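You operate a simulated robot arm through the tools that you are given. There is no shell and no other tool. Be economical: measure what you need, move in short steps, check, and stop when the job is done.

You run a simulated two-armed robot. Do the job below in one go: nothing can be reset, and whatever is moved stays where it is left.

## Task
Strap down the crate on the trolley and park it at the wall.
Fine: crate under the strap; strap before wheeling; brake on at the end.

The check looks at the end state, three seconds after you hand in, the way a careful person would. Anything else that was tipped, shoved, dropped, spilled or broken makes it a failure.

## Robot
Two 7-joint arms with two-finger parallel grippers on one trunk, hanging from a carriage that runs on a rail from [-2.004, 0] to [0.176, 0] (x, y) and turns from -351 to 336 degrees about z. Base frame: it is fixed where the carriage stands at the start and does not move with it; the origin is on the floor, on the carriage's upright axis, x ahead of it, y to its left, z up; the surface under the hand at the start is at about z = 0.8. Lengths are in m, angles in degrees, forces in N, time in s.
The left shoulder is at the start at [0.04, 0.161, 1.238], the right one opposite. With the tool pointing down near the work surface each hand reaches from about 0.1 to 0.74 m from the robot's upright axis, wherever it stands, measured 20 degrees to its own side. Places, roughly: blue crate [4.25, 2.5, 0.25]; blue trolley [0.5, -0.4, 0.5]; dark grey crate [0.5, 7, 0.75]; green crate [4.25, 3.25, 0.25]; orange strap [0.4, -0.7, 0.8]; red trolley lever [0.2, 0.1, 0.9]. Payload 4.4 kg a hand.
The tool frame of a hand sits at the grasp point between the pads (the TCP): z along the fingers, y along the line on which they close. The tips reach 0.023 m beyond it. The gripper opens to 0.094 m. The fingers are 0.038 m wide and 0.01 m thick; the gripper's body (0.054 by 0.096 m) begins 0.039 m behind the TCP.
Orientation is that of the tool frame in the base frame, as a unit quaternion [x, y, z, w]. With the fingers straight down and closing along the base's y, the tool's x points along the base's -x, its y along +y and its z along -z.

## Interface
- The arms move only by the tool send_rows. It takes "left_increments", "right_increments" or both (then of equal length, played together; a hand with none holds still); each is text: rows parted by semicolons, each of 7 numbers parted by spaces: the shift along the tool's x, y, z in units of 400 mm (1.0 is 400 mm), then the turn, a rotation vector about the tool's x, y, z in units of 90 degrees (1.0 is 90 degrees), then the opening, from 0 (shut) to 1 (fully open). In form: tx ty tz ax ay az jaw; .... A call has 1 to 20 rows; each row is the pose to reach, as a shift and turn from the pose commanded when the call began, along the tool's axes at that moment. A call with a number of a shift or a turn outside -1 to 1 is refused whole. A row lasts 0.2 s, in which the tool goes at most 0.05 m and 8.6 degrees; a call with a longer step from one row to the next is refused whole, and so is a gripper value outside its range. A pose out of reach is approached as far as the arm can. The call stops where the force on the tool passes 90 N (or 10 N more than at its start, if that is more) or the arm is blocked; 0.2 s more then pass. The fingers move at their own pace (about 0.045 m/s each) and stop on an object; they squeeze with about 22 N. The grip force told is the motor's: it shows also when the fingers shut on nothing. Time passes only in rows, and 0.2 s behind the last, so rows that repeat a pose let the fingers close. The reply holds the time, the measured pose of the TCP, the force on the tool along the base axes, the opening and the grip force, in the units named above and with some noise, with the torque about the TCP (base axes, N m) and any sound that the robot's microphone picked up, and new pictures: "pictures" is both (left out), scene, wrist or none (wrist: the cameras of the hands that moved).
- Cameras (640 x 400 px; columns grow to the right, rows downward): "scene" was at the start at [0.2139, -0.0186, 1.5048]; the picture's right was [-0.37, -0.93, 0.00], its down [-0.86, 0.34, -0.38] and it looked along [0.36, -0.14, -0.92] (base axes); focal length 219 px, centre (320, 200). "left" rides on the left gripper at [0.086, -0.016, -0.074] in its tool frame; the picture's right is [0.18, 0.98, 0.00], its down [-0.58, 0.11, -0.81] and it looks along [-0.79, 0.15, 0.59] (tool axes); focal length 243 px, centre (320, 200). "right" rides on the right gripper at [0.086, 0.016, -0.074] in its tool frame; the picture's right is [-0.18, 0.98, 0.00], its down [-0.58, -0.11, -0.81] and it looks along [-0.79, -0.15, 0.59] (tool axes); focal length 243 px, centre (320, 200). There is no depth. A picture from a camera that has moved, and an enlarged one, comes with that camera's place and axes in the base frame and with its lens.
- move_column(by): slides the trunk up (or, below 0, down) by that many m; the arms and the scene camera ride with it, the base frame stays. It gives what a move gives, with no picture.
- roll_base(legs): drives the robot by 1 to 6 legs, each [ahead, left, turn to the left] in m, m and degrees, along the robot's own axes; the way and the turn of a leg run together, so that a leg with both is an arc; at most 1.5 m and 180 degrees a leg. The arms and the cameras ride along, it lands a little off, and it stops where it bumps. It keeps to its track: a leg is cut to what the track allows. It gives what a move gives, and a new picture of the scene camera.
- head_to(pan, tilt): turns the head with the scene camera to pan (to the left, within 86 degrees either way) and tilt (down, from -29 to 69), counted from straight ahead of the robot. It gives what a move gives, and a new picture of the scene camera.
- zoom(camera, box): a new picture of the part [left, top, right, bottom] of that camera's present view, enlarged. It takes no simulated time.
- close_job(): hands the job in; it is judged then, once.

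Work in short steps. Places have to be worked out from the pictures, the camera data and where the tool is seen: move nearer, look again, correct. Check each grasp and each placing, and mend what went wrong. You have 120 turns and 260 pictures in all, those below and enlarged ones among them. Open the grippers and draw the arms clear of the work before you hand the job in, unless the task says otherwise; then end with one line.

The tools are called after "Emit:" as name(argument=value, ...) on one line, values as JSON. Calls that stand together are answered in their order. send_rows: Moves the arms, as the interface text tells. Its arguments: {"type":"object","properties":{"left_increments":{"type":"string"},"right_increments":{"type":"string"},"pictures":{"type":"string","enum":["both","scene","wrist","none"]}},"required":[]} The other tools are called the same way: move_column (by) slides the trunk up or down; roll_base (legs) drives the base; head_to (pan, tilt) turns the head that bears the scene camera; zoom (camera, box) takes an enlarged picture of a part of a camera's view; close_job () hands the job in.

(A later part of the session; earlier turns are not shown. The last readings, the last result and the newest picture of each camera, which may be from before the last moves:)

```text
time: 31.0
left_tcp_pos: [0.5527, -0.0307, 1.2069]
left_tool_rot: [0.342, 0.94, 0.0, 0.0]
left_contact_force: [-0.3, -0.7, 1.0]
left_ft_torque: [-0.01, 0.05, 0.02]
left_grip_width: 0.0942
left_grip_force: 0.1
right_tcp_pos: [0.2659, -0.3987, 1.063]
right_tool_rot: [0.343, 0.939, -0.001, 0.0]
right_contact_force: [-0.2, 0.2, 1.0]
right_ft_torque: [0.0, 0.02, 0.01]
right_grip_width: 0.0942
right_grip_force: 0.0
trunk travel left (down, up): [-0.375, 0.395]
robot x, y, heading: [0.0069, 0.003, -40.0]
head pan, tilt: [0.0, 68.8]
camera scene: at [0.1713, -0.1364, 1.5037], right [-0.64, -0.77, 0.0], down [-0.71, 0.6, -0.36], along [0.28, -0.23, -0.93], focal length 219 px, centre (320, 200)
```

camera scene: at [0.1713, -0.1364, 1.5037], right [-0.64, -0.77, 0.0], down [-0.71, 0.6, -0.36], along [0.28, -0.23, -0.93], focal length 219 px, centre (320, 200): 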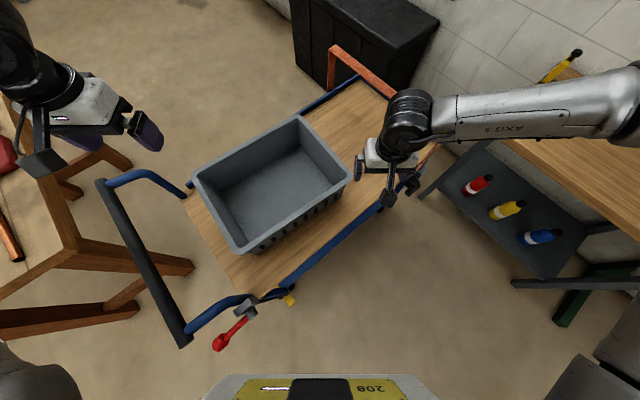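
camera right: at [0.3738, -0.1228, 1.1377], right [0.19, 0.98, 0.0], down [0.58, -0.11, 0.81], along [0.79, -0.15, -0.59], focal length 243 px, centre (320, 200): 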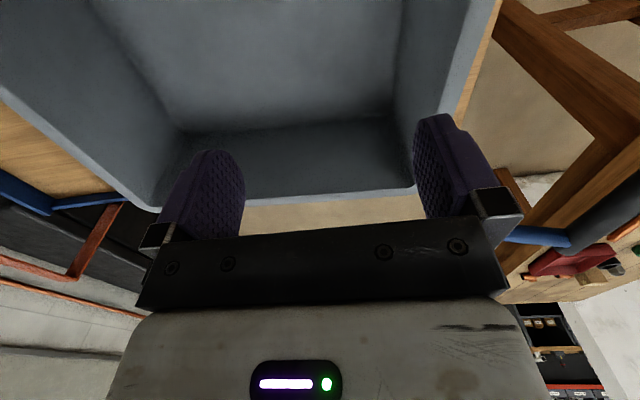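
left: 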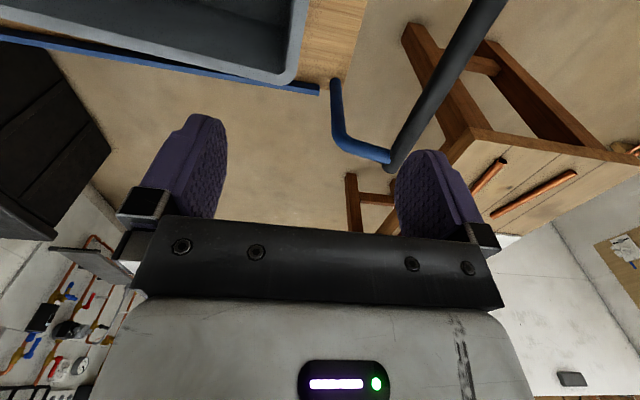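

Turn is fine. Now I realign the left gripper (closing along y), bring it above the crate's left wall, and draw the right hand aside.

Emit:
send_rows(left_increments="0.016 -0.022 0.1 0 0 -0.09 1;0.032 -0.044 0.2 0 0 -0.18 1;0.048 -0.066 0.3 0 0 -0.27 1;0.064 -0.09 0.4 0 0 -0.36 1;0.079 -0.105 0.45 0 0 -0.444 1;0.079 -0.105 0.45 0 0 -0.444 1", right_increments="0.04 -0.04 -0.05 0 0 0 1;0.08 -0.08 -0.1 0 0 0 1;0.12 -0.12 -0.15 0 0 0 1;0.16 -0.16 -0.2 0 0 0 1;0.2 -0.2 -0.2 0 0 0 1;0.2 -0.2 -0.2 0 0 0 1", pictures="both")

```text
time: 32.4
left_tcp_pos: [0.5037, -0.0425, 1.0278]
left_tool_rot: [-0.002, 1.0, 0.0, 0.0]
left_contact_force: [-0.7, 0.2, 0.4]
left_ft_torque: [0.02, 0.02, -0.01]
left_grip_width: 0.0938
left_grip_force: 0.1
right_tcp_pos: [0.1548, -0.4076, 1.1439]
right_tool_rot: [0.341, 0.94, 0.0, 0.0]
right_contact_force: [0.0, 0.2, -0.5]
right_ft_torque: [-0.01, -0.03, -0.02]
right_grip_width: 0.0936
right_grip_force: 0.0
trunk travel left (down, up): [-0.375, 0.395]
robot x, y, heading: [0.0043, -0.0023, -40.0]
head pan, tilt: [0.0, 68.8]
camera scene: at [0.1717, -0.1362, 1.5037], right [-0.64, -0.77, 0.0], down [-0.71, 0.6, -0.36], along [0.28, -0.23, -0.93], focal length 219 px, centre (320, 200)
camera right: at [0.0975, -0.3383, 1.2187], right [0.77, 0.64, 0.0], down [0.38, -0.46, 0.81], along [0.51, -0.62, -0.59], focal length 243 px, centre (320, 200)
camera left: at [0.4159, -0.0593, 1.1032], right [-0.19, 0.98, 0.0], down [0.58, 0.11, 0.81], along [0.79, 0.15, -0.59], focal length 243 px, centre (320, 200)
```

scene: 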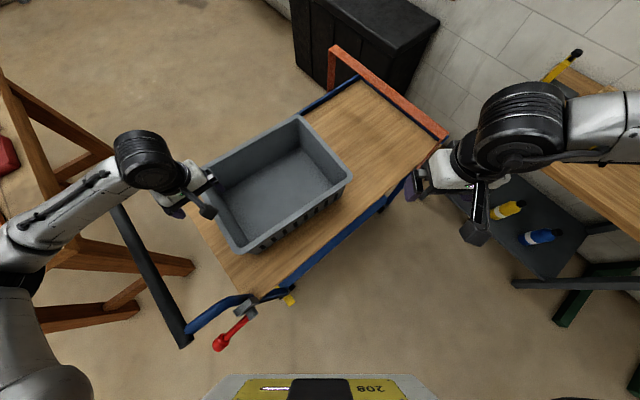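
right: 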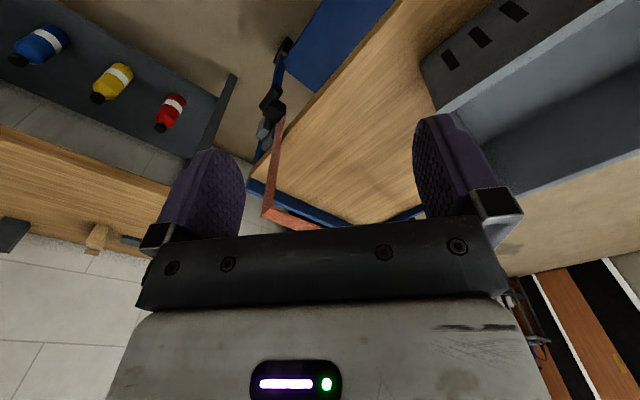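
left: 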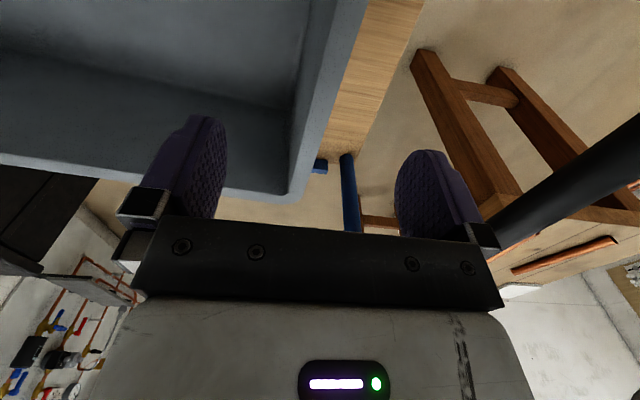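

The wall centre is about y≈-0.03. I lower the left hand to straddle it (TCP z≈0.887), then close.

Emit:
send_rows(left_increments="0 0.03 0.08 0 0 0 1;0 0.03 0.17 0 0 0 1;0 0.03 0.26 0 0 0 1;0 0.03 0.35 0 0 0 1;0 0.03 0.35 0 0 0 0.3;0 0.03 0.35 0 0 0 0;0 0.03 0.35 0 0 0 0;0 0.03 0.35 0 0 0 0;0 0.03 0.35 0 0 0 0", pictures="both")

```text
time: 33.4
left_tcp_pos: [0.5031, -0.0342, 0.9117]
left_tool_rot: [0.003, 1.0, -0.013, 0.006]
left_contact_force: [-4.7, 9.3, 25.8]
left_ft_torque: [-0.38, 0.51, -0.23]
left_grip_width: 0.0943
left_grip_force: 0.0
right_tcp_pos: [0.1557, -0.4067, 1.1432]
right_tool_rot: [0.341, 0.94, 0.001, -0.001]
right_contact_force: [-0.5, -0.2, 0.3]
right_ft_torque: [0.02, 0.03, 0.0]
right_grip_width: 0.0939
right_grip_force: 0.0
trunk travel left (down, up): [-0.375, 0.395]
robot x, y, heading: [0.006, -0.0003, -39.8]
head pan, tilt: [0.0, 68.8]
stopped in row 4 (left hand): the force on the tool passed its limit at 139 N (the readings are from after the stop); the commanded pose is now the measured one
camera scene: at [0.1715, -0.1353, 1.5039], right [-0.64, -0.77, 0.0], down [-0.71, 0.6, -0.36], along [0.28, -0.23, -0.93], focal length 219 px, centre (320, 200)
camera left: at [0.4158, -0.0481, 0.9859], right [-0.18, 0.98, -0.03], down [0.57, 0.13, 0.81], along [0.8, 0.13, -0.59], focal length 243 px, centre (320, 200)
```

scene: 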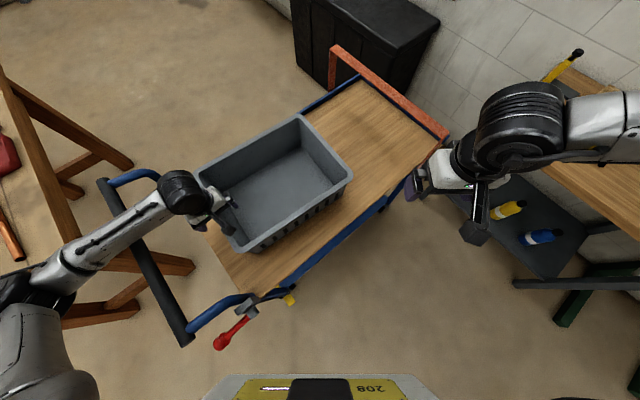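
left: 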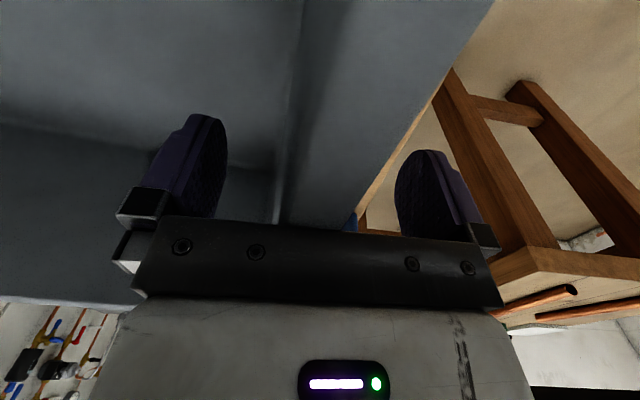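

The palm touched the rim (so the rim is at ~0.95) with the wall between the fingers. I raise 8 mm and close the grip.

Emit:
send_rows(left_increments="0 0 -0.02 0 0 0 1;0 0 -0.02 0 0 0 0.5;0 0 -0.02 0 0 0 0;0 0 -0.02 0 0 0 0;0 0 -0.02 0 0 0 0;0 0 -0.02 0 0 0 0;0 0 -0.02 0 0 0 0", pictures="both")

Emit:
zoom(camera="scene", box=[80, 120, 360, 300])

```text
time: 35.0
left_tcp_pos: [0.5013, -0.0361, 0.9154]
left_tool_rot: [0.003, 1.0, -0.014, 0.003]
left_contact_force: [-1.2, -1.4, 1.9]
left_ft_torque: [-1.19, -0.4, -0.91]
left_grip_width: 0.0181
left_grip_force: 21.3
right_tcp_pos: [0.1532, -0.4088, 1.1433]
right_tool_rot: [0.341, 0.94, 0.0, -0.001]
right_contact_force: [-0.1, -0.7, 0.4]
right_ft_torque: [0.0, 0.01, 0.0]
right_grip_width: 0.0938
right_grip_force: 0.0
trunk travel left (down, up): [-0.375, 0.395]
robot x, y, heading: [0.0034, 0.0035, -39.7]
head pan, tilt: [0.0, 68.8]
camera scene: at [0.171, -0.1364, 1.5037], right [-0.64, -0.77, 0.0], down [-0.71, 0.6, -0.36], along [0.28, -0.23, -0.93], focal length 219 px, centre (320, 200)
camera left: at [0.4141, -0.05, 0.9925], right [-0.18, 0.98, -0.03], down [0.58, 0.13, 0.81], along [0.8, 0.13, -0.59], focal length 243 px, centre (320, 200)
```

scene: 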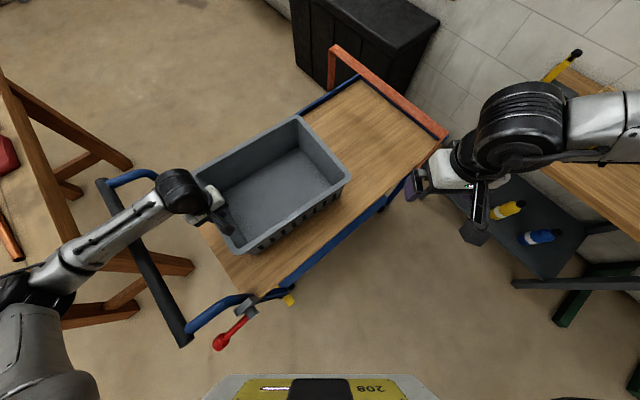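
left: 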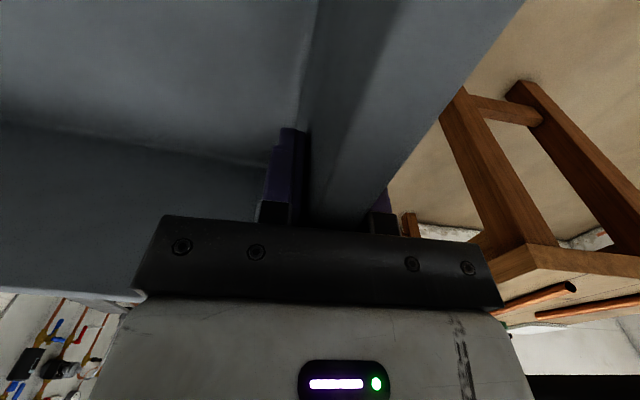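

```text
2.22 times, centred on (220, 210) of scene
camera zoom: at [0.171, -0.1364, 1.5037], right [-0.64, -0.77, 0.0], down [-0.71, 0.6, -0.36], along [0.28, -0.23, -0.93], focal length 486 px, centre (542, 178)
```

zoom: 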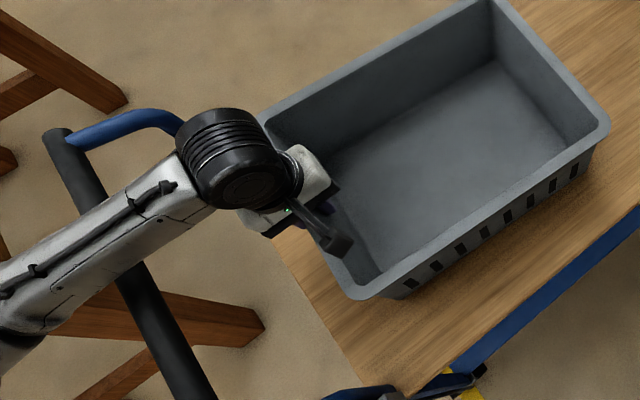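

Grip holds the wall (18 mm). Rechecked heights: rim ≈0.955, crossbar underside ≈0.97 – it just fits. I drag the crate -y 0.15 m first and check.

Emit:
send_rows(left_increments="0 -0.06 0.002 0 0 0 0;0 -0.12 0.004 0 0 0 0;0 -0.18 0.006 0 0 0 0;0 -0.24 0.008 0 0 0 0;0 -0.3 0.009 0 0 0 0;0 -0.375 0.011 0 0 0 0;0 -0.375 0.011 0 0 0 0", pictures="scene")

```text
time: 36.4
left_tcp_pos: [0.5602, -0.0469, 0.9318]
left_tool_rot: [-0.072, 0.995, 0.035, 0.062]
left_contact_force: [-1.9, -2.1, -1.6]
left_ft_torque: [-0.93, -0.63, -0.86]
left_grip_width: 0.0226
left_grip_force: 22.1
right_tcp_pos: [0.1552, -0.3707, 1.1335]
right_tool_rot: [0.325, 0.946, 0.011, -0.008]
right_contact_force: [0.4, 0.9, 0.2]
right_ft_torque: [-0.06, -0.01, 0.0]
right_grip_width: 0.0939
right_grip_force: 0.1
trunk travel left (down, up): [-0.375, 0.395]
robot x, y, heading: [0.0005, -0.0006, -37.5]
head pan, tilt: [0.0, 68.8]
stopped in row 7 (left hand): the arm was blocked; the commanded pose is now the measured one
camera scene: at [0.1645, -0.1093, 1.5004], right [-0.61, -0.79, -0.02], down [-0.74, 0.58, -0.34], along [0.28, -0.2, -0.94], focal length 219 px, centre (320, 200)
```

scene: 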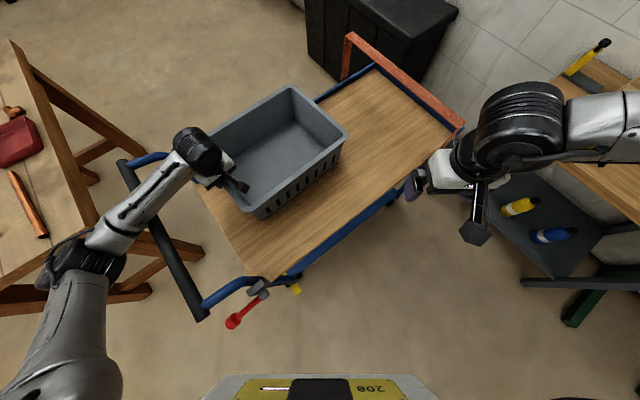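

The arm is blocked somewhere other than the hand, since the tool force is tiny. I'll look at the forearm and handle.

Emit:
zoom(camera="scene", box=[0, 110, 320, 310])

Emit:
zoom(camera="left", box=[0, 0, 640, 400])

Emit:
zoom(camera="scene", box=[360, 40, 520, 240])

```text
2.00 times, centred on (160, 210) of scene
camera zoom: at [0.1645, -0.1093, 1.5004], right [-0.61, -0.79, -0.02], down [-0.74, 0.58, -0.34], along [0.28, -0.2, -0.94], focal length 438 px, centre (640, 180)
```

zoom: 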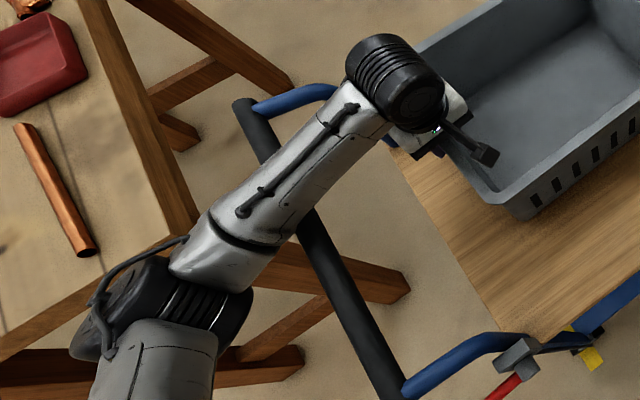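

```text
1.00 times, centred on (320, 200) of left (not enlarged: the box is as wide or as high as the picture)
camera zoom: at [0.4687, -0.0811, 0.9945], right [-0.33, 0.94, 0.04], down [0.46, 0.12, 0.88], along [0.83, 0.3, -0.47], focal length 243 px, centre (320, 200)
```

zoom: 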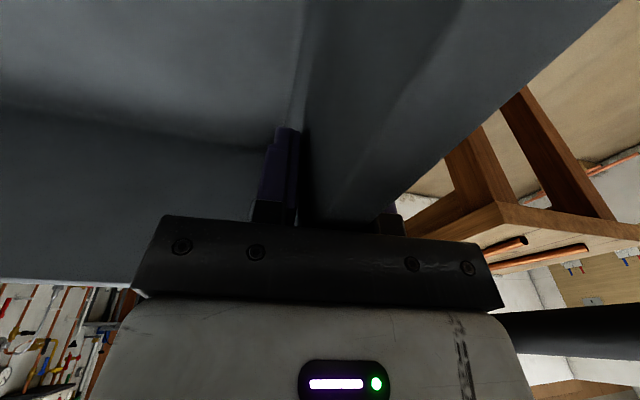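

```text
2.00 times, centred on (440, 140) of scene
camera zoom: at [0.1645, -0.1093, 1.5004], right [-0.61, -0.79, -0.02], down [-0.74, 0.58, -0.34], along [0.28, -0.2, -0.94], focal length 438 px, centre (80, 320)
```

zoom: 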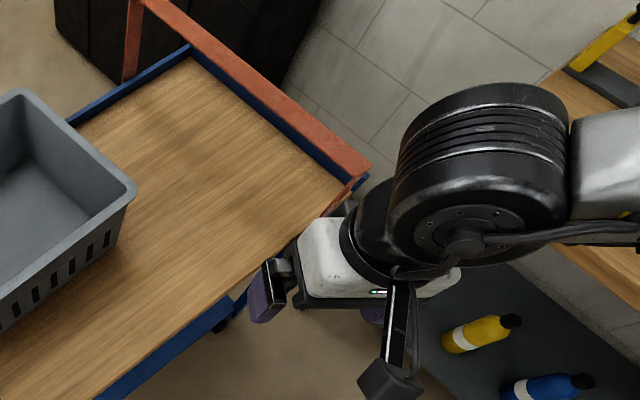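

The left forearm appears to press on the handle bar. I release, lift the hand, and raise the trunk so the arm comes in steeper.

Emit:
send_rows(left_increments="0 0 0 0 0 0 0.5;0 0 0 0 0 0 1;0 0 0 0 0 0 1;0 0 0 0 0 0 1;0 0 -0.1 0 0 0 1;0 0 -0.2 0 0 0 1;0 0 -0.3 0 0 0 1;0 0 -0.4 0 0 0 1", pictures="scene")

Emit:
move_column(by=0.25)

Emit:
head_to(pan=10, tilt=66)

```text
time: 38.2
left_tcp_pos: [0.5464, -0.1081, 1.0868]
left_tool_rot: [-0.06, 0.996, 0.023, 0.054]
left_contact_force: [-0.4, 0.1, 0.1]
left_ft_torque: [-0.02, 0.02, -0.04]
left_grip_width: 0.0939
left_grip_force: 0.1
right_tcp_pos: [0.1595, -0.4039, 1.1435]
right_tool_rot: [0.332, 0.943, -0.001, 0.0]
right_contact_force: [-0.6, -0.2, -0.6]
right_ft_torque: [0.0, 0.01, -0.01]
right_grip_width: 0.0941
right_grip_force: 0.1
trunk travel left (down, up): [-0.375, 0.395]
robot x, y, heading: [-0.0019, 0.0024, -38.8]
head pan, tilt: [0.0, 68.8]
camera scene: at [0.1713, -0.133, 1.5032], right [-0.63, -0.78, 0.0], down [-0.73, 0.58, -0.36], along [0.28, -0.23, -0.93], focal length 219 px, centre (320, 200)
```

scene: 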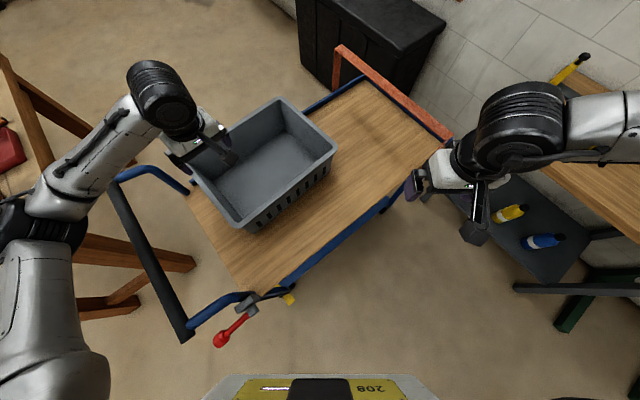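

```text
time: 40.8
left_tcp_pos: [0.5463, -0.106, 1.3372]
left_tool_rot: [-0.06, 0.996, 0.022, 0.055]
left_contact_force: [0.4, -0.3, -0.6]
left_ft_torque: [0.02, -0.01, -0.03]
left_grip_width: 0.094
left_grip_force: 0.0
right_tcp_pos: [0.1599, -0.4042, 1.3934]
right_tool_rot: [0.331, 0.943, 0.0, -0.001]
right_contact_force: [-0.2, -0.3, -0.4]
right_ft_torque: [0.02, 0.02, 0.02]
right_grip_width: 0.0941
right_grip_force: 0.0
trunk travel left (down, up): [-0.625, 0.145]
robot x, y, heading: [0.0019, -0.0041, -38.6]
head pan, tilt: [0.0, 68.8]
```

```text
time: 41.5
left_tcp_pos: [0.5471, -0.1065, 1.338]
left_tool_rot: [-0.06, 0.996, 0.023, 0.054]
left_contact_force: [-0.9, 0.6, 0.2]
left_ft_torque: [-0.02, 0.01, 0.0]
left_grip_width: 0.0941
left_grip_force: 0.0
right_tcp_pos: [0.1604, -0.4033, 1.393]
right_tool_rot: [0.331, 0.944, 0.0, 0.0]
right_contact_force: [-0.5, 0.7, 0.4]
right_ft_torque: [0.02, 0.0, -0.01]
right_grip_width: 0.0941
right_grip_force: 0.1
trunk travel left (down, up): [-0.625, 0.145]
robot x, y, heading: [0.0048, -0.0003, -38.7]
head pan, tilt: [10.0, 66.0]
camera scene: at [0.1798, -0.1261, 1.7564], right [-0.48, -0.88, 0.0], down [-0.8, 0.44, -0.41], along [0.36, -0.2, -0.91], focal length 219 px, centre (320, 200)
```

scene: 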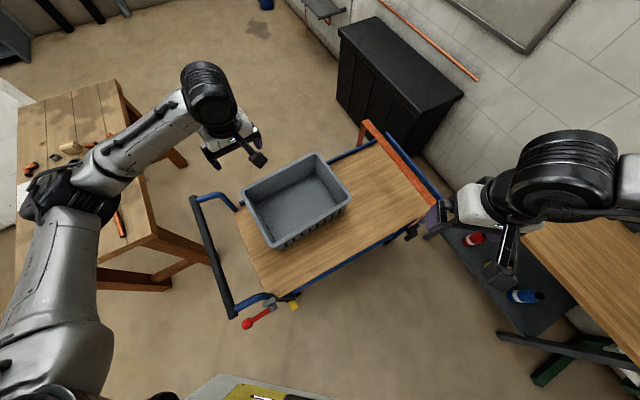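

Now I have a good overview: crate centre ≈(0.57,-0.23), shifted ~+x. I straighten the left gripper and come above the left wall again from the raised trunk.

Emit:
send_rows(left_increments="0.01 0.02 0.1 0.014 0.034 0.038 1;0.02 0.04 0.2 0.028 0.069 0.076 1;0.03 0.06 0.3 0.028 0.069 0.076 1;0.035 0.08 0.41 0.028 0.069 0.076 1;0.035 0.089 0.52 0.028 0.069 0.076 1;0.035 0.089 0.63 0.028 0.069 0.076 1;0.035 0.089 0.647 0.028 0.069 0.076 1", pictures="both")

```text
time: 43.1
left_tcp_pos: [0.5568, -0.0589, 1.0803]
left_tool_rot: [0.0, 1.0, 0.0, 0.001]
left_contact_force: [0.2, 0.3, -1.2]
left_ft_torque: [0.0, -0.01, 0.0]
left_grip_width: 0.0936
left_grip_force: 0.0
right_tcp_pos: [0.1605, -0.4037, 1.3935]
right_tool_rot: [0.332, 0.943, 0.0, 0.0]
right_contact_force: [0.3, -0.5, -0.1]
right_ft_torque: [0.02, 0.04, 0.0]
right_grip_width: 0.0941
right_grip_force: 0.0
trunk travel left (down, up): [-0.625, 0.145]
robot x, y, heading: [0.0025, 0.0013, -38.6]
head pan, tilt: [10.0, 66.0]
camera scene: at [0.1798, -0.126, 1.7564], right [-0.48, -0.88, 0.0], down [-0.8, 0.44, -0.41], along [0.36, -0.2, -0.91], focal length 219 px, centre (320, 200)
camera left: at [0.4698, -0.0761, 1.1562], right [-0.18, 0.98, 0.0], down [0.58, 0.11, 0.81], along [0.79, 0.15, -0.59], focal length 243 px, centre (320, 200)
```

scene: 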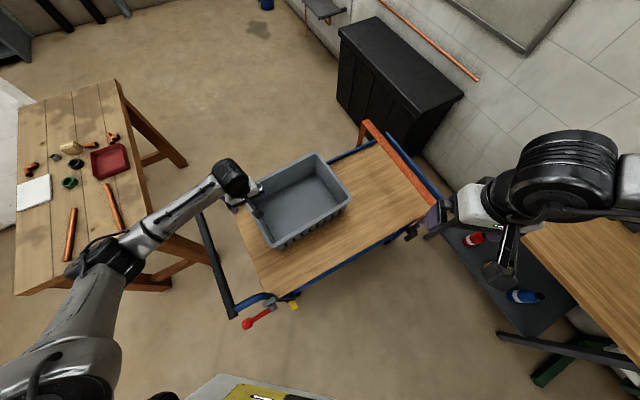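
left: 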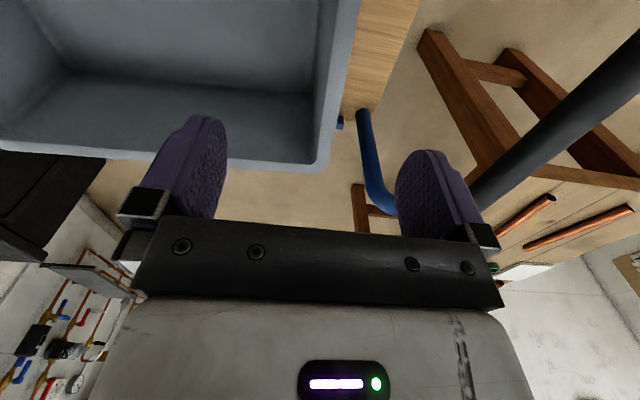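

Wall centre is at y≈-0.05; crate centre x≈0.53. Descend to TCP z≈0.92 and grip.

Emit:
send_rows(left_increments="0.033 0.022 0.1 0 0 0 1;0.065 0.022 0.2 0 0 0 1;0.065 0.022 0.3 0 0 0 1;0.065 0.022 0.395 0 0 0 1;0.065 0.022 0.395 0 0 0 0.4;0.065 0.022 0.395 0 0 0 0;0.065 0.022 0.395 0 0 0 0;0.065 0.022 0.395 0 0 0 0;0.065 0.022 0.395 0 0 0 0", pictures="both")

```text
time: 45.1
left_tcp_pos: [0.5347, -0.0515, 0.9245]
left_tool_rot: [-0.002, 1.0, 0.0, 0.001]
left_contact_force: [2.8, 0.4, 0.2]
left_ft_torque: [-1.1, 0.43, 0.8]
left_grip_width: 0.0201
left_grip_force: 22.0
right_tcp_pos: [0.1617, -0.404, 1.3937]
right_tool_rot: [0.331, 0.944, 0.001, 0.001]
right_contact_force: [-0.1, -0.5, -0.4]
right_ft_torque: [-0.02, -0.04, -0.01]
right_grip_width: 0.094
right_grip_force: 0.2
trunk travel left (down, up): [-0.625, 0.145]
robot x, y, heading: [0.0013, -0.0018, -38.7]
head pan, tilt: [10.0, 66.0]
camera scene: at [0.18, -0.126, 1.7565], right [-0.48, -0.88, 0.0], down [-0.8, 0.44, -0.41], along [0.36, -0.2, -0.91], focal length 219 px, centre (320, 200)
camera left: at [0.448, -0.0682, 0.999], right [-0.19, 0.98, 0.0], down [0.58, 0.11, 0.81], along [0.79, 0.15, -0.59], focal length 243 px, centre (320, 200)
```

scene: 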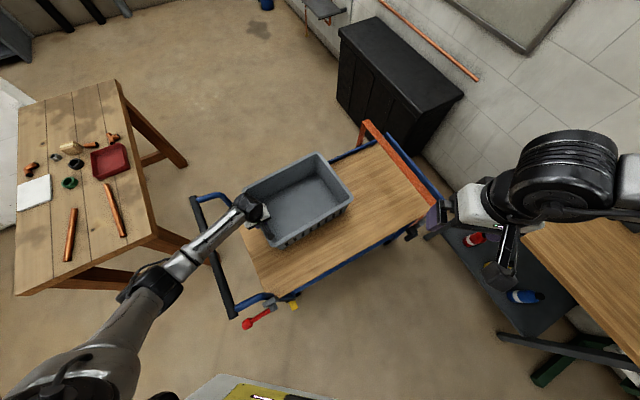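
left: 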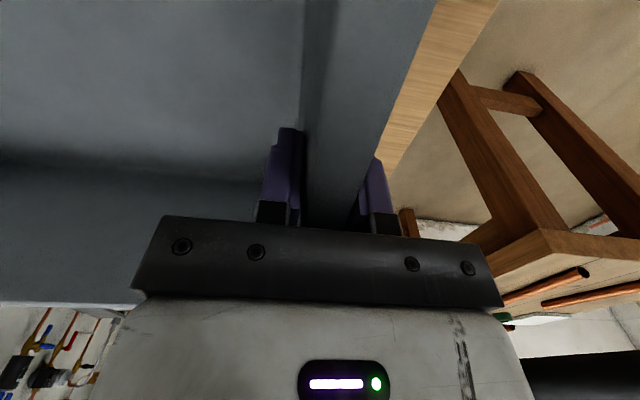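

Gripped well, and the arm clears the handle. Drag -y 0.12 m.

Emit:
send_rows(left_increments="0 -0.05 0 0 0 0 0;0 -0.1 0 0 0 0 0;0 -0.15 0 0 0 0 0;0 -0.2 0 0 0 0 0;0 -0.25 0 0 0 0 0;0 -0.3 0 0 0 0 0;0 -0.3 0 0 0 0 0", pictures="scene")

```text
time: 46.7
left_tcp_pos: [0.5301, -0.1718, 0.9229]
left_tool_rot: [0.0, 1.0, 0.0, 0.001]
left_contact_force: [0.8, -3.1, 0.1]
left_ft_torque: [-1.04, -0.29, 0.12]
left_grip_width: 0.018
left_grip_force: 21.8
right_tcp_pos: [0.1601, -0.4039, 1.3943]
right_tool_rot: [0.331, 0.944, 0.0, 0.0]
right_contact_force: [0.5, -0.4, 0.1]
right_ft_torque: [0.0, 0.01, 0.01]
right_grip_width: 0.0941
right_grip_force: 0.1
trunk travel left (down, up): [-0.625, 0.145]
robot x, y, heading: [0.0029, 0.0011, -38.6]
head pan, tilt: [10.0, 66.0]
camera scene: at [0.1798, -0.1263, 1.7564], right [-0.48, -0.88, 0.0], down [-0.8, 0.44, -0.41], along [0.36, -0.2, -0.91], focal length 219 px, centre (320, 200)
```

scene: 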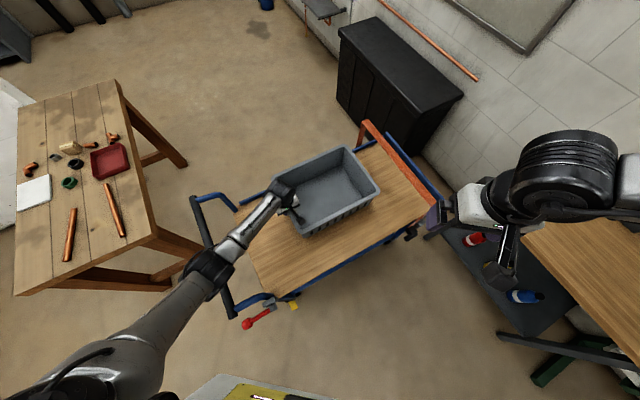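

The slide works and the trolley stays put. Move another 0.10 m, with 0.03 m toward -x to centre, then check clearance beneath the crossbar.

Emit:
send_rows(left_increments="0.015 -0.05 0 0 0 0 0;0.03 -0.1 0 0 0 0 0;0.045 -0.15 0 0 0 0 0;0.06 -0.2 0 0 0 0 0;0.075 -0.25 0 0 0 0 0;0.075 -0.25 0 0 0 0 0", pictures="none")

Emit:
head_to(pan=-10, tilt=55)

Emit:
zoom(camera="scene", box=[200, 60, 400, 185])

```text
time: 48.1
left_tcp_pos: [0.5014, -0.2726, 0.9236]
left_tool_rot: [0.0, 1.0, 0.0, 0.001]
left_contact_force: [0.5, -3.1, 1.2]
left_ft_torque: [-1.1, -0.6, 0.28]
left_grip_width: 0.0179
left_grip_force: 22.3
right_tcp_pos: [0.16, -0.405, 1.3938]
right_tool_rot: [0.332, 0.943, 0.0, 0.0]
right_contact_force: [-0.4, 0.8, 0.4]
right_ft_torque: [-0.01, -0.02, 0.02]
right_grip_width: 0.0943
right_grip_force: 0.0
trunk travel left (down, up): [-0.625, 0.145]
robot x, y, heading: [0.0031, -0.0003, -38.6]
head pan, tilt: [10.0, 66.0]
```

```text
time: 48.9
left_tcp_pos: [0.5017, -0.2714, 0.9228]
left_tool_rot: [0.0, 1.0, 0.0, 0.001]
left_contact_force: [-0.2, -2.1, -0.1]
left_ft_torque: [-1.08, -0.22, 0.0]
left_grip_width: 0.018
left_grip_force: 22.3
right_tcp_pos: [0.1603, -0.4049, 1.3932]
right_tool_rot: [0.332, 0.943, 0.0, 0.0]
right_contact_force: [0.3, -0.2, -0.1]
right_ft_torque: [0.0, 0.02, -0.02]
right_grip_width: 0.0942
right_grip_force: 0.0
trunk travel left (down, up): [-0.625, 0.145]
robot x, y, heading: [0.0032, 0.0015, -38.7]
head pan, tilt: [-10.0, 55.0]
camera scene: at [0.1753, -0.1518, 1.7691], right [-0.75, -0.66, 0.0], down [-0.54, 0.61, -0.57], along [0.38, -0.43, -0.82], focal length 219 px, centre (320, 200)
```

scene: 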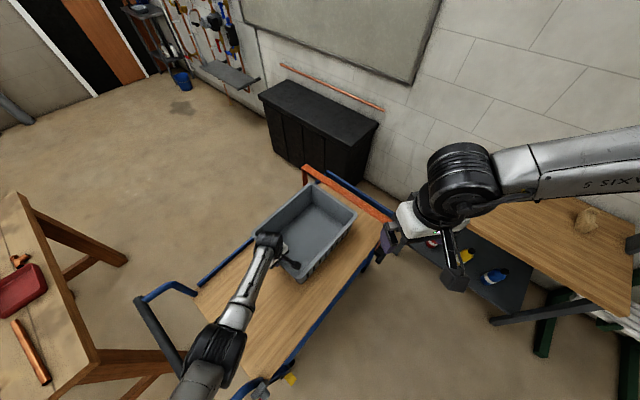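

```text
3.20 times, centred on (300, 122) of scene
camera zoom: at [0.1753, -0.1518, 1.7691], right [-0.75, -0.66, 0.0], down [-0.54, 0.61, -0.57], along [0.38, -0.43, -0.82], focal length 701 px, centre (384, 448)
```

zoom: 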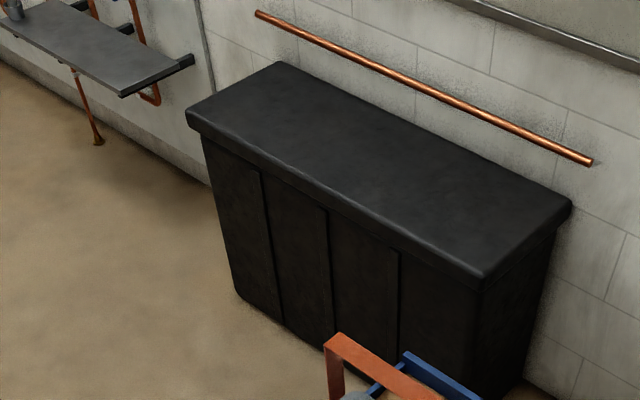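

Emit:
zoom(camera="scene", box=[240, 150, 420, 290])

Emit:
zoom(camera="right", box=[0, 0, 640, 400])

```text
2.86 times, centred on (330, 220) of scene
camera zoom: at [0.1753, -0.1518, 1.7691], right [-0.75, -0.66, 0.0], down [-0.54, 0.61, -0.57], along [0.38, -0.43, -0.82], focal length 626 px, centre (291, 143)
```

zoom: 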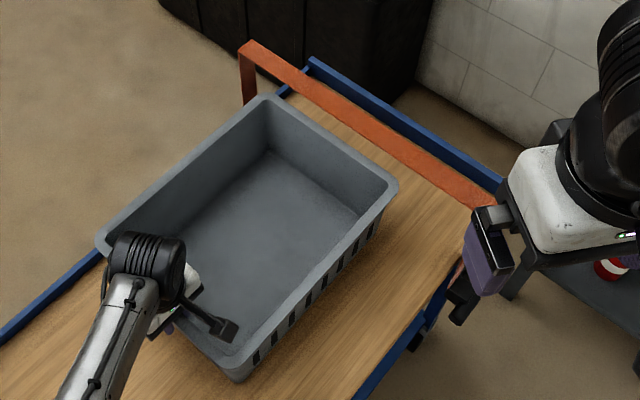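

```text
1.00 times, centred on (320, 200) of right (not enlarged: the box is as wide or as high as the picture)
camera zoom: at [0.1019, -0.3366, 1.4687], right [0.76, 0.65, 0.0], down [0.39, -0.45, 0.81], along [0.53, -0.61, -0.59], focal length 243 px, centre (320, 200)
```

zoom: 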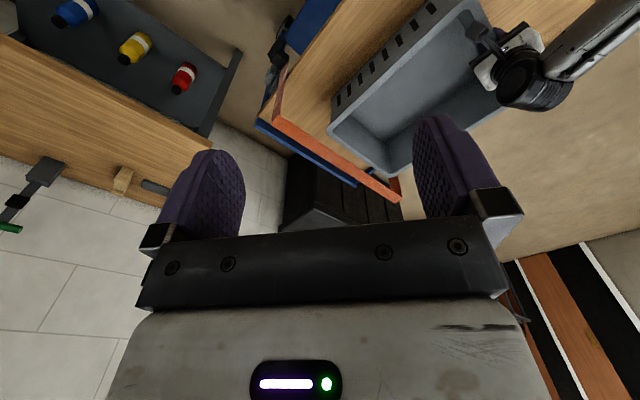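

The right rim is at y≈-0.624, parallel to the crossbar. I advance 0.06 m slowly, watching the force for any contact with the crossbar.

Emit:
send_rows(left_increments="0.01 -0.03 0 0 0 0 0;0.015 -0.06 0 0 0 0 0;0.02 -0.09 0 0 0 0 0;0.02 -0.12 0 0 0 0 0;0.02 -0.15 0 0 0 0 0;0.02 -0.15 0 0 0 0 0", pictures="scene")

Emit:
zoom(camera="scene", box=[240, 150, 420, 290])

```text
time: 50.3
left_tcp_pos: [0.4897, -0.3267, 0.925]
left_tool_rot: [-0.001, 1.0, 0.001, 0.0]
left_contact_force: [1.9, -0.1, 0.6]
left_ft_torque: [-0.88, 0.03, 0.38]
left_grip_width: 0.0177
left_grip_force: 22.3
left hand out of reach, approached as far as the arm can: row 5, 6
right_tcp_pos: [0.1606, -0.4039, 1.3926]
right_tool_rot: [0.331, 0.944, 0.0, 0.001]
right_contact_force: [0.0, 0.1, 0.6]
right_ft_torque: [0.0, 0.01, 0.01]
right_grip_width: 0.0938
right_grip_force: 0.0
trunk travel left (down, up): [-0.625, 0.145]
robot x, y, heading: [0.0028, 0.0013, -38.5]
head pan, tilt: [-10.0, 55.0]
camera scene: at [0.1754, -0.1516, 1.769], right [-0.75, -0.66, 0.0], down [-0.54, 0.61, -0.57], along [0.38, -0.43, -0.82], focal length 219 px, centre (320, 200)
```

scene: 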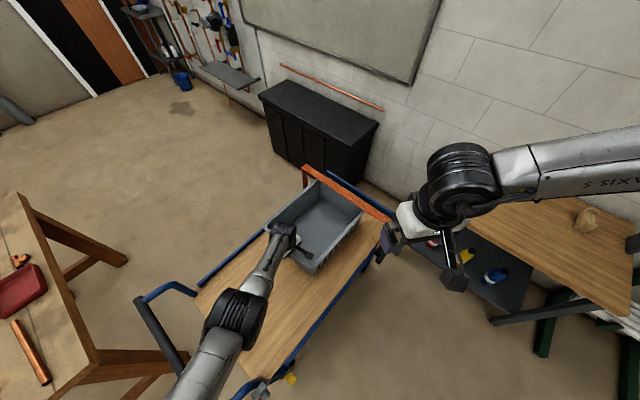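

```text
2.86 times, centred on (330, 220) of scene
camera zoom: at [0.1754, -0.1516, 1.769], right [-0.75, -0.66, 0.0], down [-0.54, 0.61, -0.57], along [0.38, -0.43, -0.82], focal length 626 px, centre (291, 143)
```

zoom: 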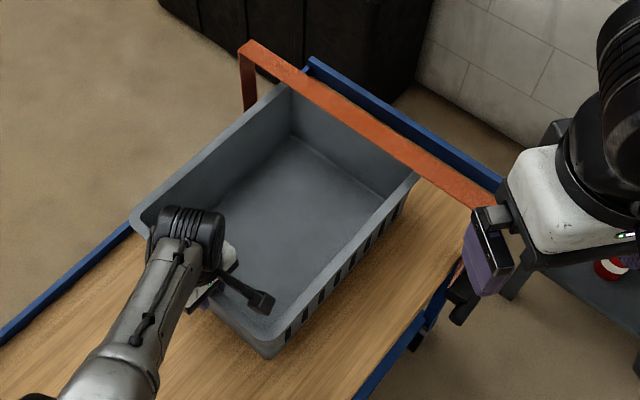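

The rim passes beneath the crossbar freely; the left arm ran out of reach. I release, lift, turn the robot 25° more to the right, and re-grip.

Emit:
send_rows(left_increments="0 0 0 0 0 0 0.5;0 0 0 0 0 0 1;0 0 0 0 0 0 1;0 0 0 0 0 0 1;0 0 -0.1 0 0 0 1;0 0 -0.2 0 0 0 1;0 0 -0.3 0 0 0 1;0 0 -0.4 0 0 0 1;0 0 -0.5 0 0 0 1;0 0 -0.6 0 0 0 1", pictures="none")

Emit:
roll_base(legs=[[0, 0, -25]])

```text
time: 52.5
left_tcp_pos: [0.4896, -0.3274, 1.1647]
left_tool_rot: [0.0, 1.0, 0.001, 0.001]
left_contact_force: [0.1, -0.4, 0.6]
left_ft_torque: [-0.01, -0.02, -0.01]
left_grip_width: 0.0937
left_grip_force: 0.0
right_tcp_pos: [0.1606, -0.4044, 1.3931]
right_tool_rot: [0.332, 0.943, 0.0, 0.0]
right_contact_force: [0.5, 0.2, -0.2]
right_ft_torque: [0.01, 0.02, -0.03]
right_grip_width: 0.0939
right_grip_force: 0.0
trunk travel left (down, up): [-0.625, 0.145]
robot x, y, heading: [0.0038, -0.0014, -38.6]
head pan, tilt: [-10.0, 55.0]
```

```text
time: 54.2
left_tcp_pos: [0.3067, -0.5022, 1.1652]
left_tool_rot: [0.215, 0.977, 0.0, 0.001]
left_contact_force: [0.8, 0.7, -0.2]
left_ft_torque: [0.0, -0.01, 0.02]
left_grip_width: 0.0938
left_grip_force: 0.1
right_tcp_pos: [-0.0247, -0.4343, 1.3926]
right_tool_rot: [0.527, 0.85, 0.0, 0.0]
right_contact_force: [0.1, -1.2, 0.3]
right_ft_torque: [0.04, -0.03, 0.02]
right_grip_width: 0.0942
right_grip_force: 0.0
trunk travel left (down, up): [-0.625, 0.145]
robot x, y, heading: [0.0015, 0.0006, -63.5]
head pan, tilt: [-10.0, 55.0]
camera scene: at [0.0943, -0.2101, 1.7691], right [-0.96, -0.28, 0.0], down [-0.23, 0.79, -0.57], along [0.16, -0.55, -0.82], focal length 219 px, centre (320, 200)
```

scene: 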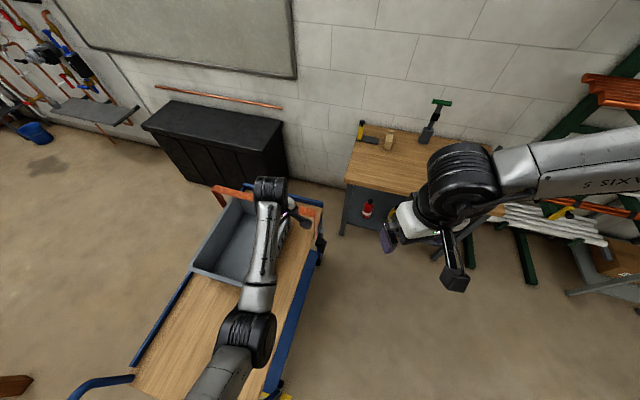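

Good view of the gap too. Bring the left hand back above the crate's left wall with its orientation restored.

Emit:
send_rows(left_increments="-0.03 0.09 0 0 0 -0.07 1;-0.06 0.18 0 0 0 -0.14 1;-0.09 0.27 0.03 0 0 -0.21 1;-0.12 0.36 0.08 0 0 -0.277 1;-0.15 0.45 0.14 0 0 -0.277 1;-0.19 0.54 0.2 0 0 -0.277 1;-0.22 0.61 0.25 0 0 -0.277 1;-0.22 0.61 0.25 0 0 -0.277 1", pictures="wrist")

```text
time: 56.0
left_tcp_pos: [0.4874, -0.3179, 1.0647]
left_tool_rot: [0.001, 1.0, 0.0, 0.001]
left_contact_force: [-0.4, 0.3, -0.3]
left_ft_torque: [0.01, 0.03, 0.03]
left_grip_width: 0.0942
left_grip_force: 0.1
right_tcp_pos: [-0.0257, -0.4327, 1.3931]
right_tool_rot: [0.527, 0.85, 0.0, 0.001]
right_contact_force: [0.2, 0.4, 0.4]
right_ft_torque: [0.01, -0.01, -0.02]
right_grip_width: 0.094
right_grip_force: 0.1
trunk travel left (down, up): [-0.625, 0.145]
robot x, y, heading: [0.0023, 0.0015, -63.5]
head pan, tilt: [-10.0, 55.0]
camera left: at [0.4009, -0.3348, 1.1399], right [-0.18, 0.98, 0.0], down [0.58, 0.11, 0.81], along [0.79, 0.15, -0.59], focal length 243 px, centre (320, 200)
```

left: 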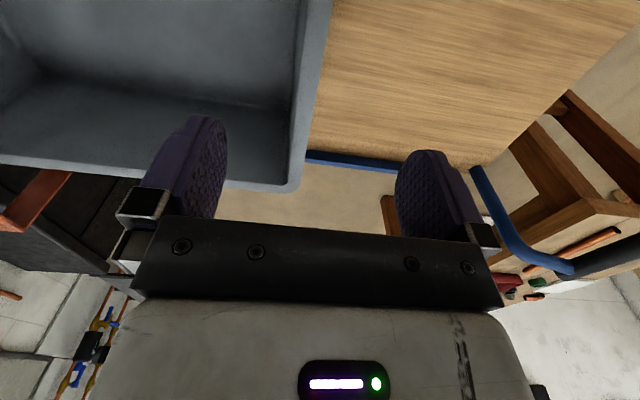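

Wall centre ≈ -0.329. Descend and grip again.

Emit:
send_rows(left_increments="0 -0.028 0.1 0 0 0 1;0 -0.028 0.2 0 0 0 1;0 -0.028 0.3 0 0 0 1;0 -0.028 0.35 0 0 0 1;0 -0.028 0.35 0 0 0 0.4;0 -0.028 0.35 0 0 0 0;0 -0.028 0.35 0 0 0 0;0 -0.028 0.35 0 0 0 0;0 -0.028 0.35 0 0 0 0", pictures="none")

Emit:
send_rows(left_increments="0 -0.05 0 0 0 0 0;0 -0.1 0 0 0 0 0;0 -0.15 0 0 0 0 0;0 -0.2 0 0 0 0 0;0 -0.2 0 0 0 0 0", pictures="scene")

Emit:
zoom(camera="scene", box=[160, 150, 360, 300])

```text
time: 58.0
left_tcp_pos: [0.4891, -0.3289, 0.9242]
left_tool_rot: [-0.001, 1.0, 0.0, 0.001]
left_contact_force: [1.1, 2.7, 0.2]
left_ft_torque: [-0.94, 0.11, 0.16]
left_grip_width: 0.0177
left_grip_force: 22.1
right_tcp_pos: [-0.0252, -0.4314, 1.3933]
right_tool_rot: [0.527, 0.85, 0.0, -0.001]
right_contact_force: [-0.1, 0.1, 0.5]
right_ft_torque: [0.0, 0.03, 0.01]
right_grip_width: 0.094
right_grip_force: 0.2
trunk travel left (down, up): [-0.625, 0.145]
robot x, y, heading: [-0.0006, -0.0012, -63.6]
head pan, tilt: [-10.0, 55.0]
```

```text
time: 59.2
left_tcp_pos: [0.4887, -0.4102, 0.9235]
left_tool_rot: [0.0, 1.0, -0.001, 0.001]
left_contact_force: [-0.1, -0.4, 1.8]
left_ft_torque: [-1.01, 0.24, 0.07]
left_grip_width: 0.0176
left_grip_force: 22.1
right_tcp_pos: [-0.0246, -0.4332, 1.3942]
right_tool_rot: [0.527, 0.85, 0.001, 0.0]
right_contact_force: [-0.2, 0.0, -0.2]
right_ft_torque: [0.02, 0.0, 0.02]
right_grip_width: 0.094
right_grip_force: 0.1
trunk travel left (down, up): [-0.625, 0.145]
robot x, y, heading: [-0.0009, -0.0021, -63.4]
head pan, tilt: [-10.0, 55.0]
camera scene: at [0.0943, -0.2102, 1.7692], right [-0.96, -0.28, 0.0], down [-0.23, 0.79, -0.57], along [0.16, -0.55, -0.82], focal length 219 px, centre (320, 200)
```

scene: 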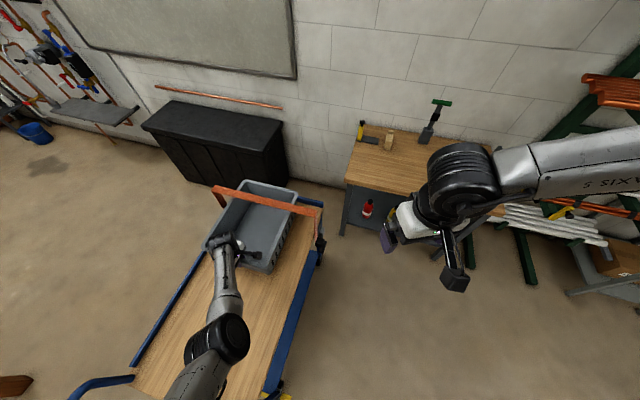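

```text
2.67 times, centred on (260, 225) of scene
camera zoom: at [0.0943, -0.2102, 1.7692], right [-0.96, -0.28, 0.0], down [-0.23, 0.79, -0.57], along [0.16, -0.55, -0.82], focal length 584 px, centre (480, 133)
```

zoom: 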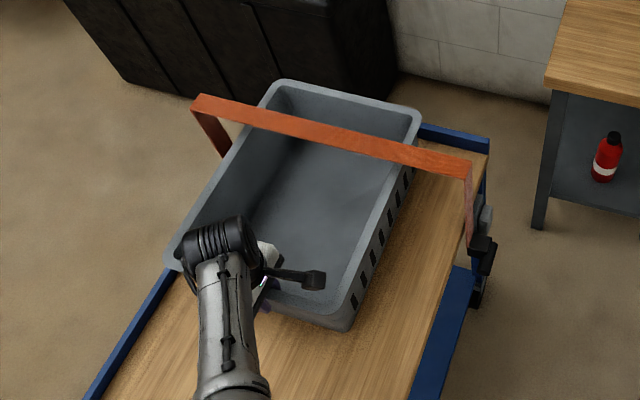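

The crate is now under the hoop (right edge ≈-0.765). Another 0.03 m for margin, watching the force, then release and lift.

Emit:
send_rows(left_increments="0 -0.04 0 0 0 0 0;0 -0.075 0 0 0 0 0;0 -0.075 0 0 0 0 0", pictures="none")

Emit:
send_rows(left_increments="0 0 0 0 0 0 0.5;0 0 0 0 0 0 1;0 0 0 0 0 0 1;0 0 0 0 0 0 1;0 0 -0.1 0 0 0 1;0 0 -0.2 0 0 0 1;0 0 -0.3 0 0 0 1;0 0 -0.4 0 0 0 1;0 0 -0.5 0 0 0 1;0 0 -0.6 0 0 0 1;0 0.1 -0.65 0 0 0 1;0 0.2 -0.65 0 0 0 1;0 0.3 -0.65 0 0 0 1", pictures="scene")

Emit:
zoom(camera="scene", box=[160, 150, 360, 300])

```text
time: 60.0
left_tcp_pos: [0.4906, -0.4408, 0.9244]
left_tool_rot: [-0.001, 1.0, 0.0, 0.001]
left_contact_force: [1.3, -0.2, -0.2]
left_ft_torque: [-0.96, -0.47, 0.22]
left_grip_width: 0.0181
left_grip_force: 21.7
right_tcp_pos: [-0.0254, -0.4327, 1.3935]
right_tool_rot: [0.527, 0.85, 0.0, 0.001]
right_contact_force: [0.4, -0.6, -0.2]
right_ft_torque: [-0.05, -0.01, -0.01]
right_grip_width: 0.094
right_grip_force: 0.0
trunk travel left (down, up): [-0.625, 0.145]
robot x, y, heading: [0.0036, 0.0041, -63.5]
head pan, tilt: [-10.0, 55.0]
```

```text
time: 63.0
left_tcp_pos: [0.5187, -0.3078, 1.1852]
left_tool_rot: [-0.014, 1.0, 0.009, 0.022]
left_contact_force: [-0.1, -0.5, -0.5]
left_ft_torque: [0.01, 0.01, 0.0]
left_grip_width: 0.0937
left_grip_force: 0.1
left hand out of reach, approached as far as the arm can: row 13
right_tcp_pos: [-0.0249, -0.4325, 1.3935]
right_tool_rot: [0.527, 0.85, 0.0, 0.0]
right_contact_force: [0.2, 0.2, 0.7]
right_ft_torque: [0.02, -0.03, 0.0]
right_grip_width: 0.0941
right_grip_force: 0.0
trunk travel left (down, up): [-0.625, 0.145]
robot x, y, heading: [0.0027, 0.0028, -63.6]
head pan, tilt: [-10.0, 55.0]
stopped in row 13 (left hand): the arm was blocked; the commanded pose is now the measured one
camera scene: at [0.0945, -0.21, 1.7691], right [-0.96, -0.28, 0.0], down [-0.23, 0.79, -0.57], along [0.16, -0.55, -0.82], focal length 219 px, centre (320, 200)
```

scene: 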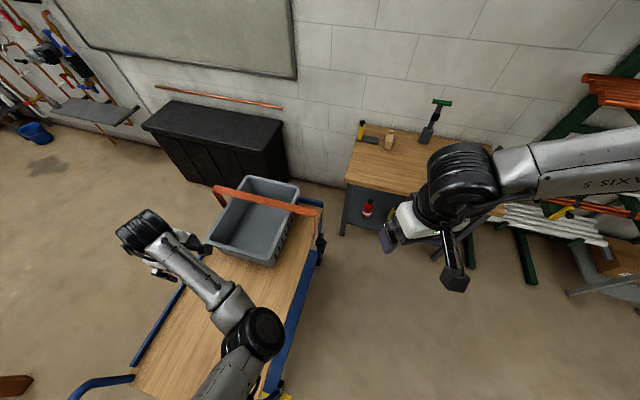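

```text
2.67 times, centred on (260, 225) of scene
camera zoom: at [0.0945, -0.21, 1.7691], right [-0.96, -0.28, 0.0], down [-0.23, 0.79, -0.57], along [0.16, -0.55, -0.82], focal length 584 px, centre (480, 133)
```

zoom: 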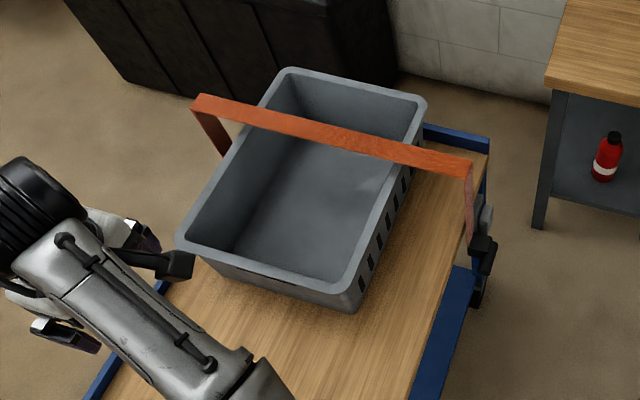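

Crate is placed. Now a closer look at the strap's near-end grip and keeper from here.

Emit:
zoom(camera="scene", box=[290, 190, 370, 290])

Emit:
zoom(camera="right", box=[180, 0, 500, 200])

```text
4.00 times, centred on (330, 240) of scene
camera zoom: at [0.0945, -0.21, 1.7691], right [-0.96, -0.28, 0.0], down [-0.23, 0.79, -0.57], along [0.16, -0.55, -0.82], focal length 876 px, centre (280, 40)
```

zoom: 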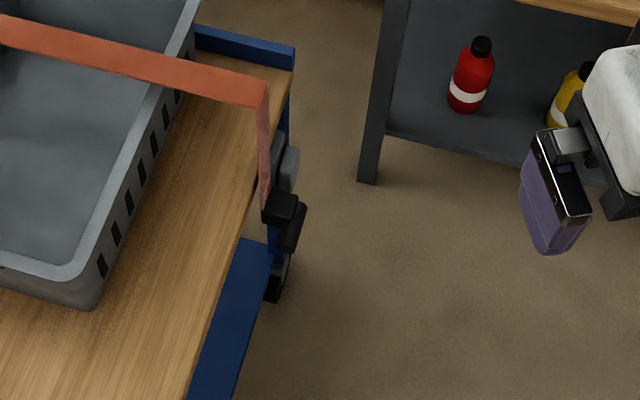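

```text
2.00 times, centred on (340, 100) of right
camera zoom: at [-0.0495, -0.3469, 1.4685], right [0.96, 0.27, 0.0], down [0.16, -0.57, 0.81], along [0.22, -0.78, -0.59], focal length 485 px, centre (280, 400)
```

zoom: 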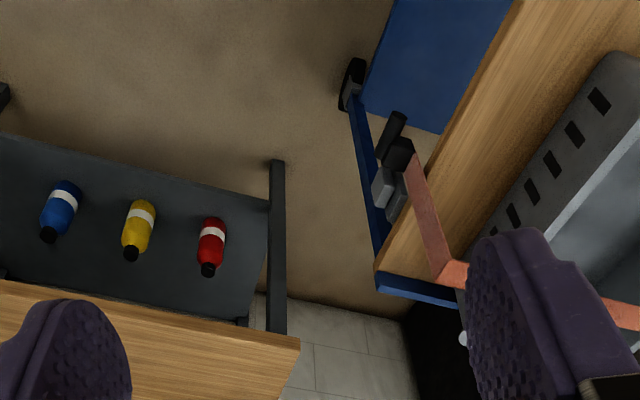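

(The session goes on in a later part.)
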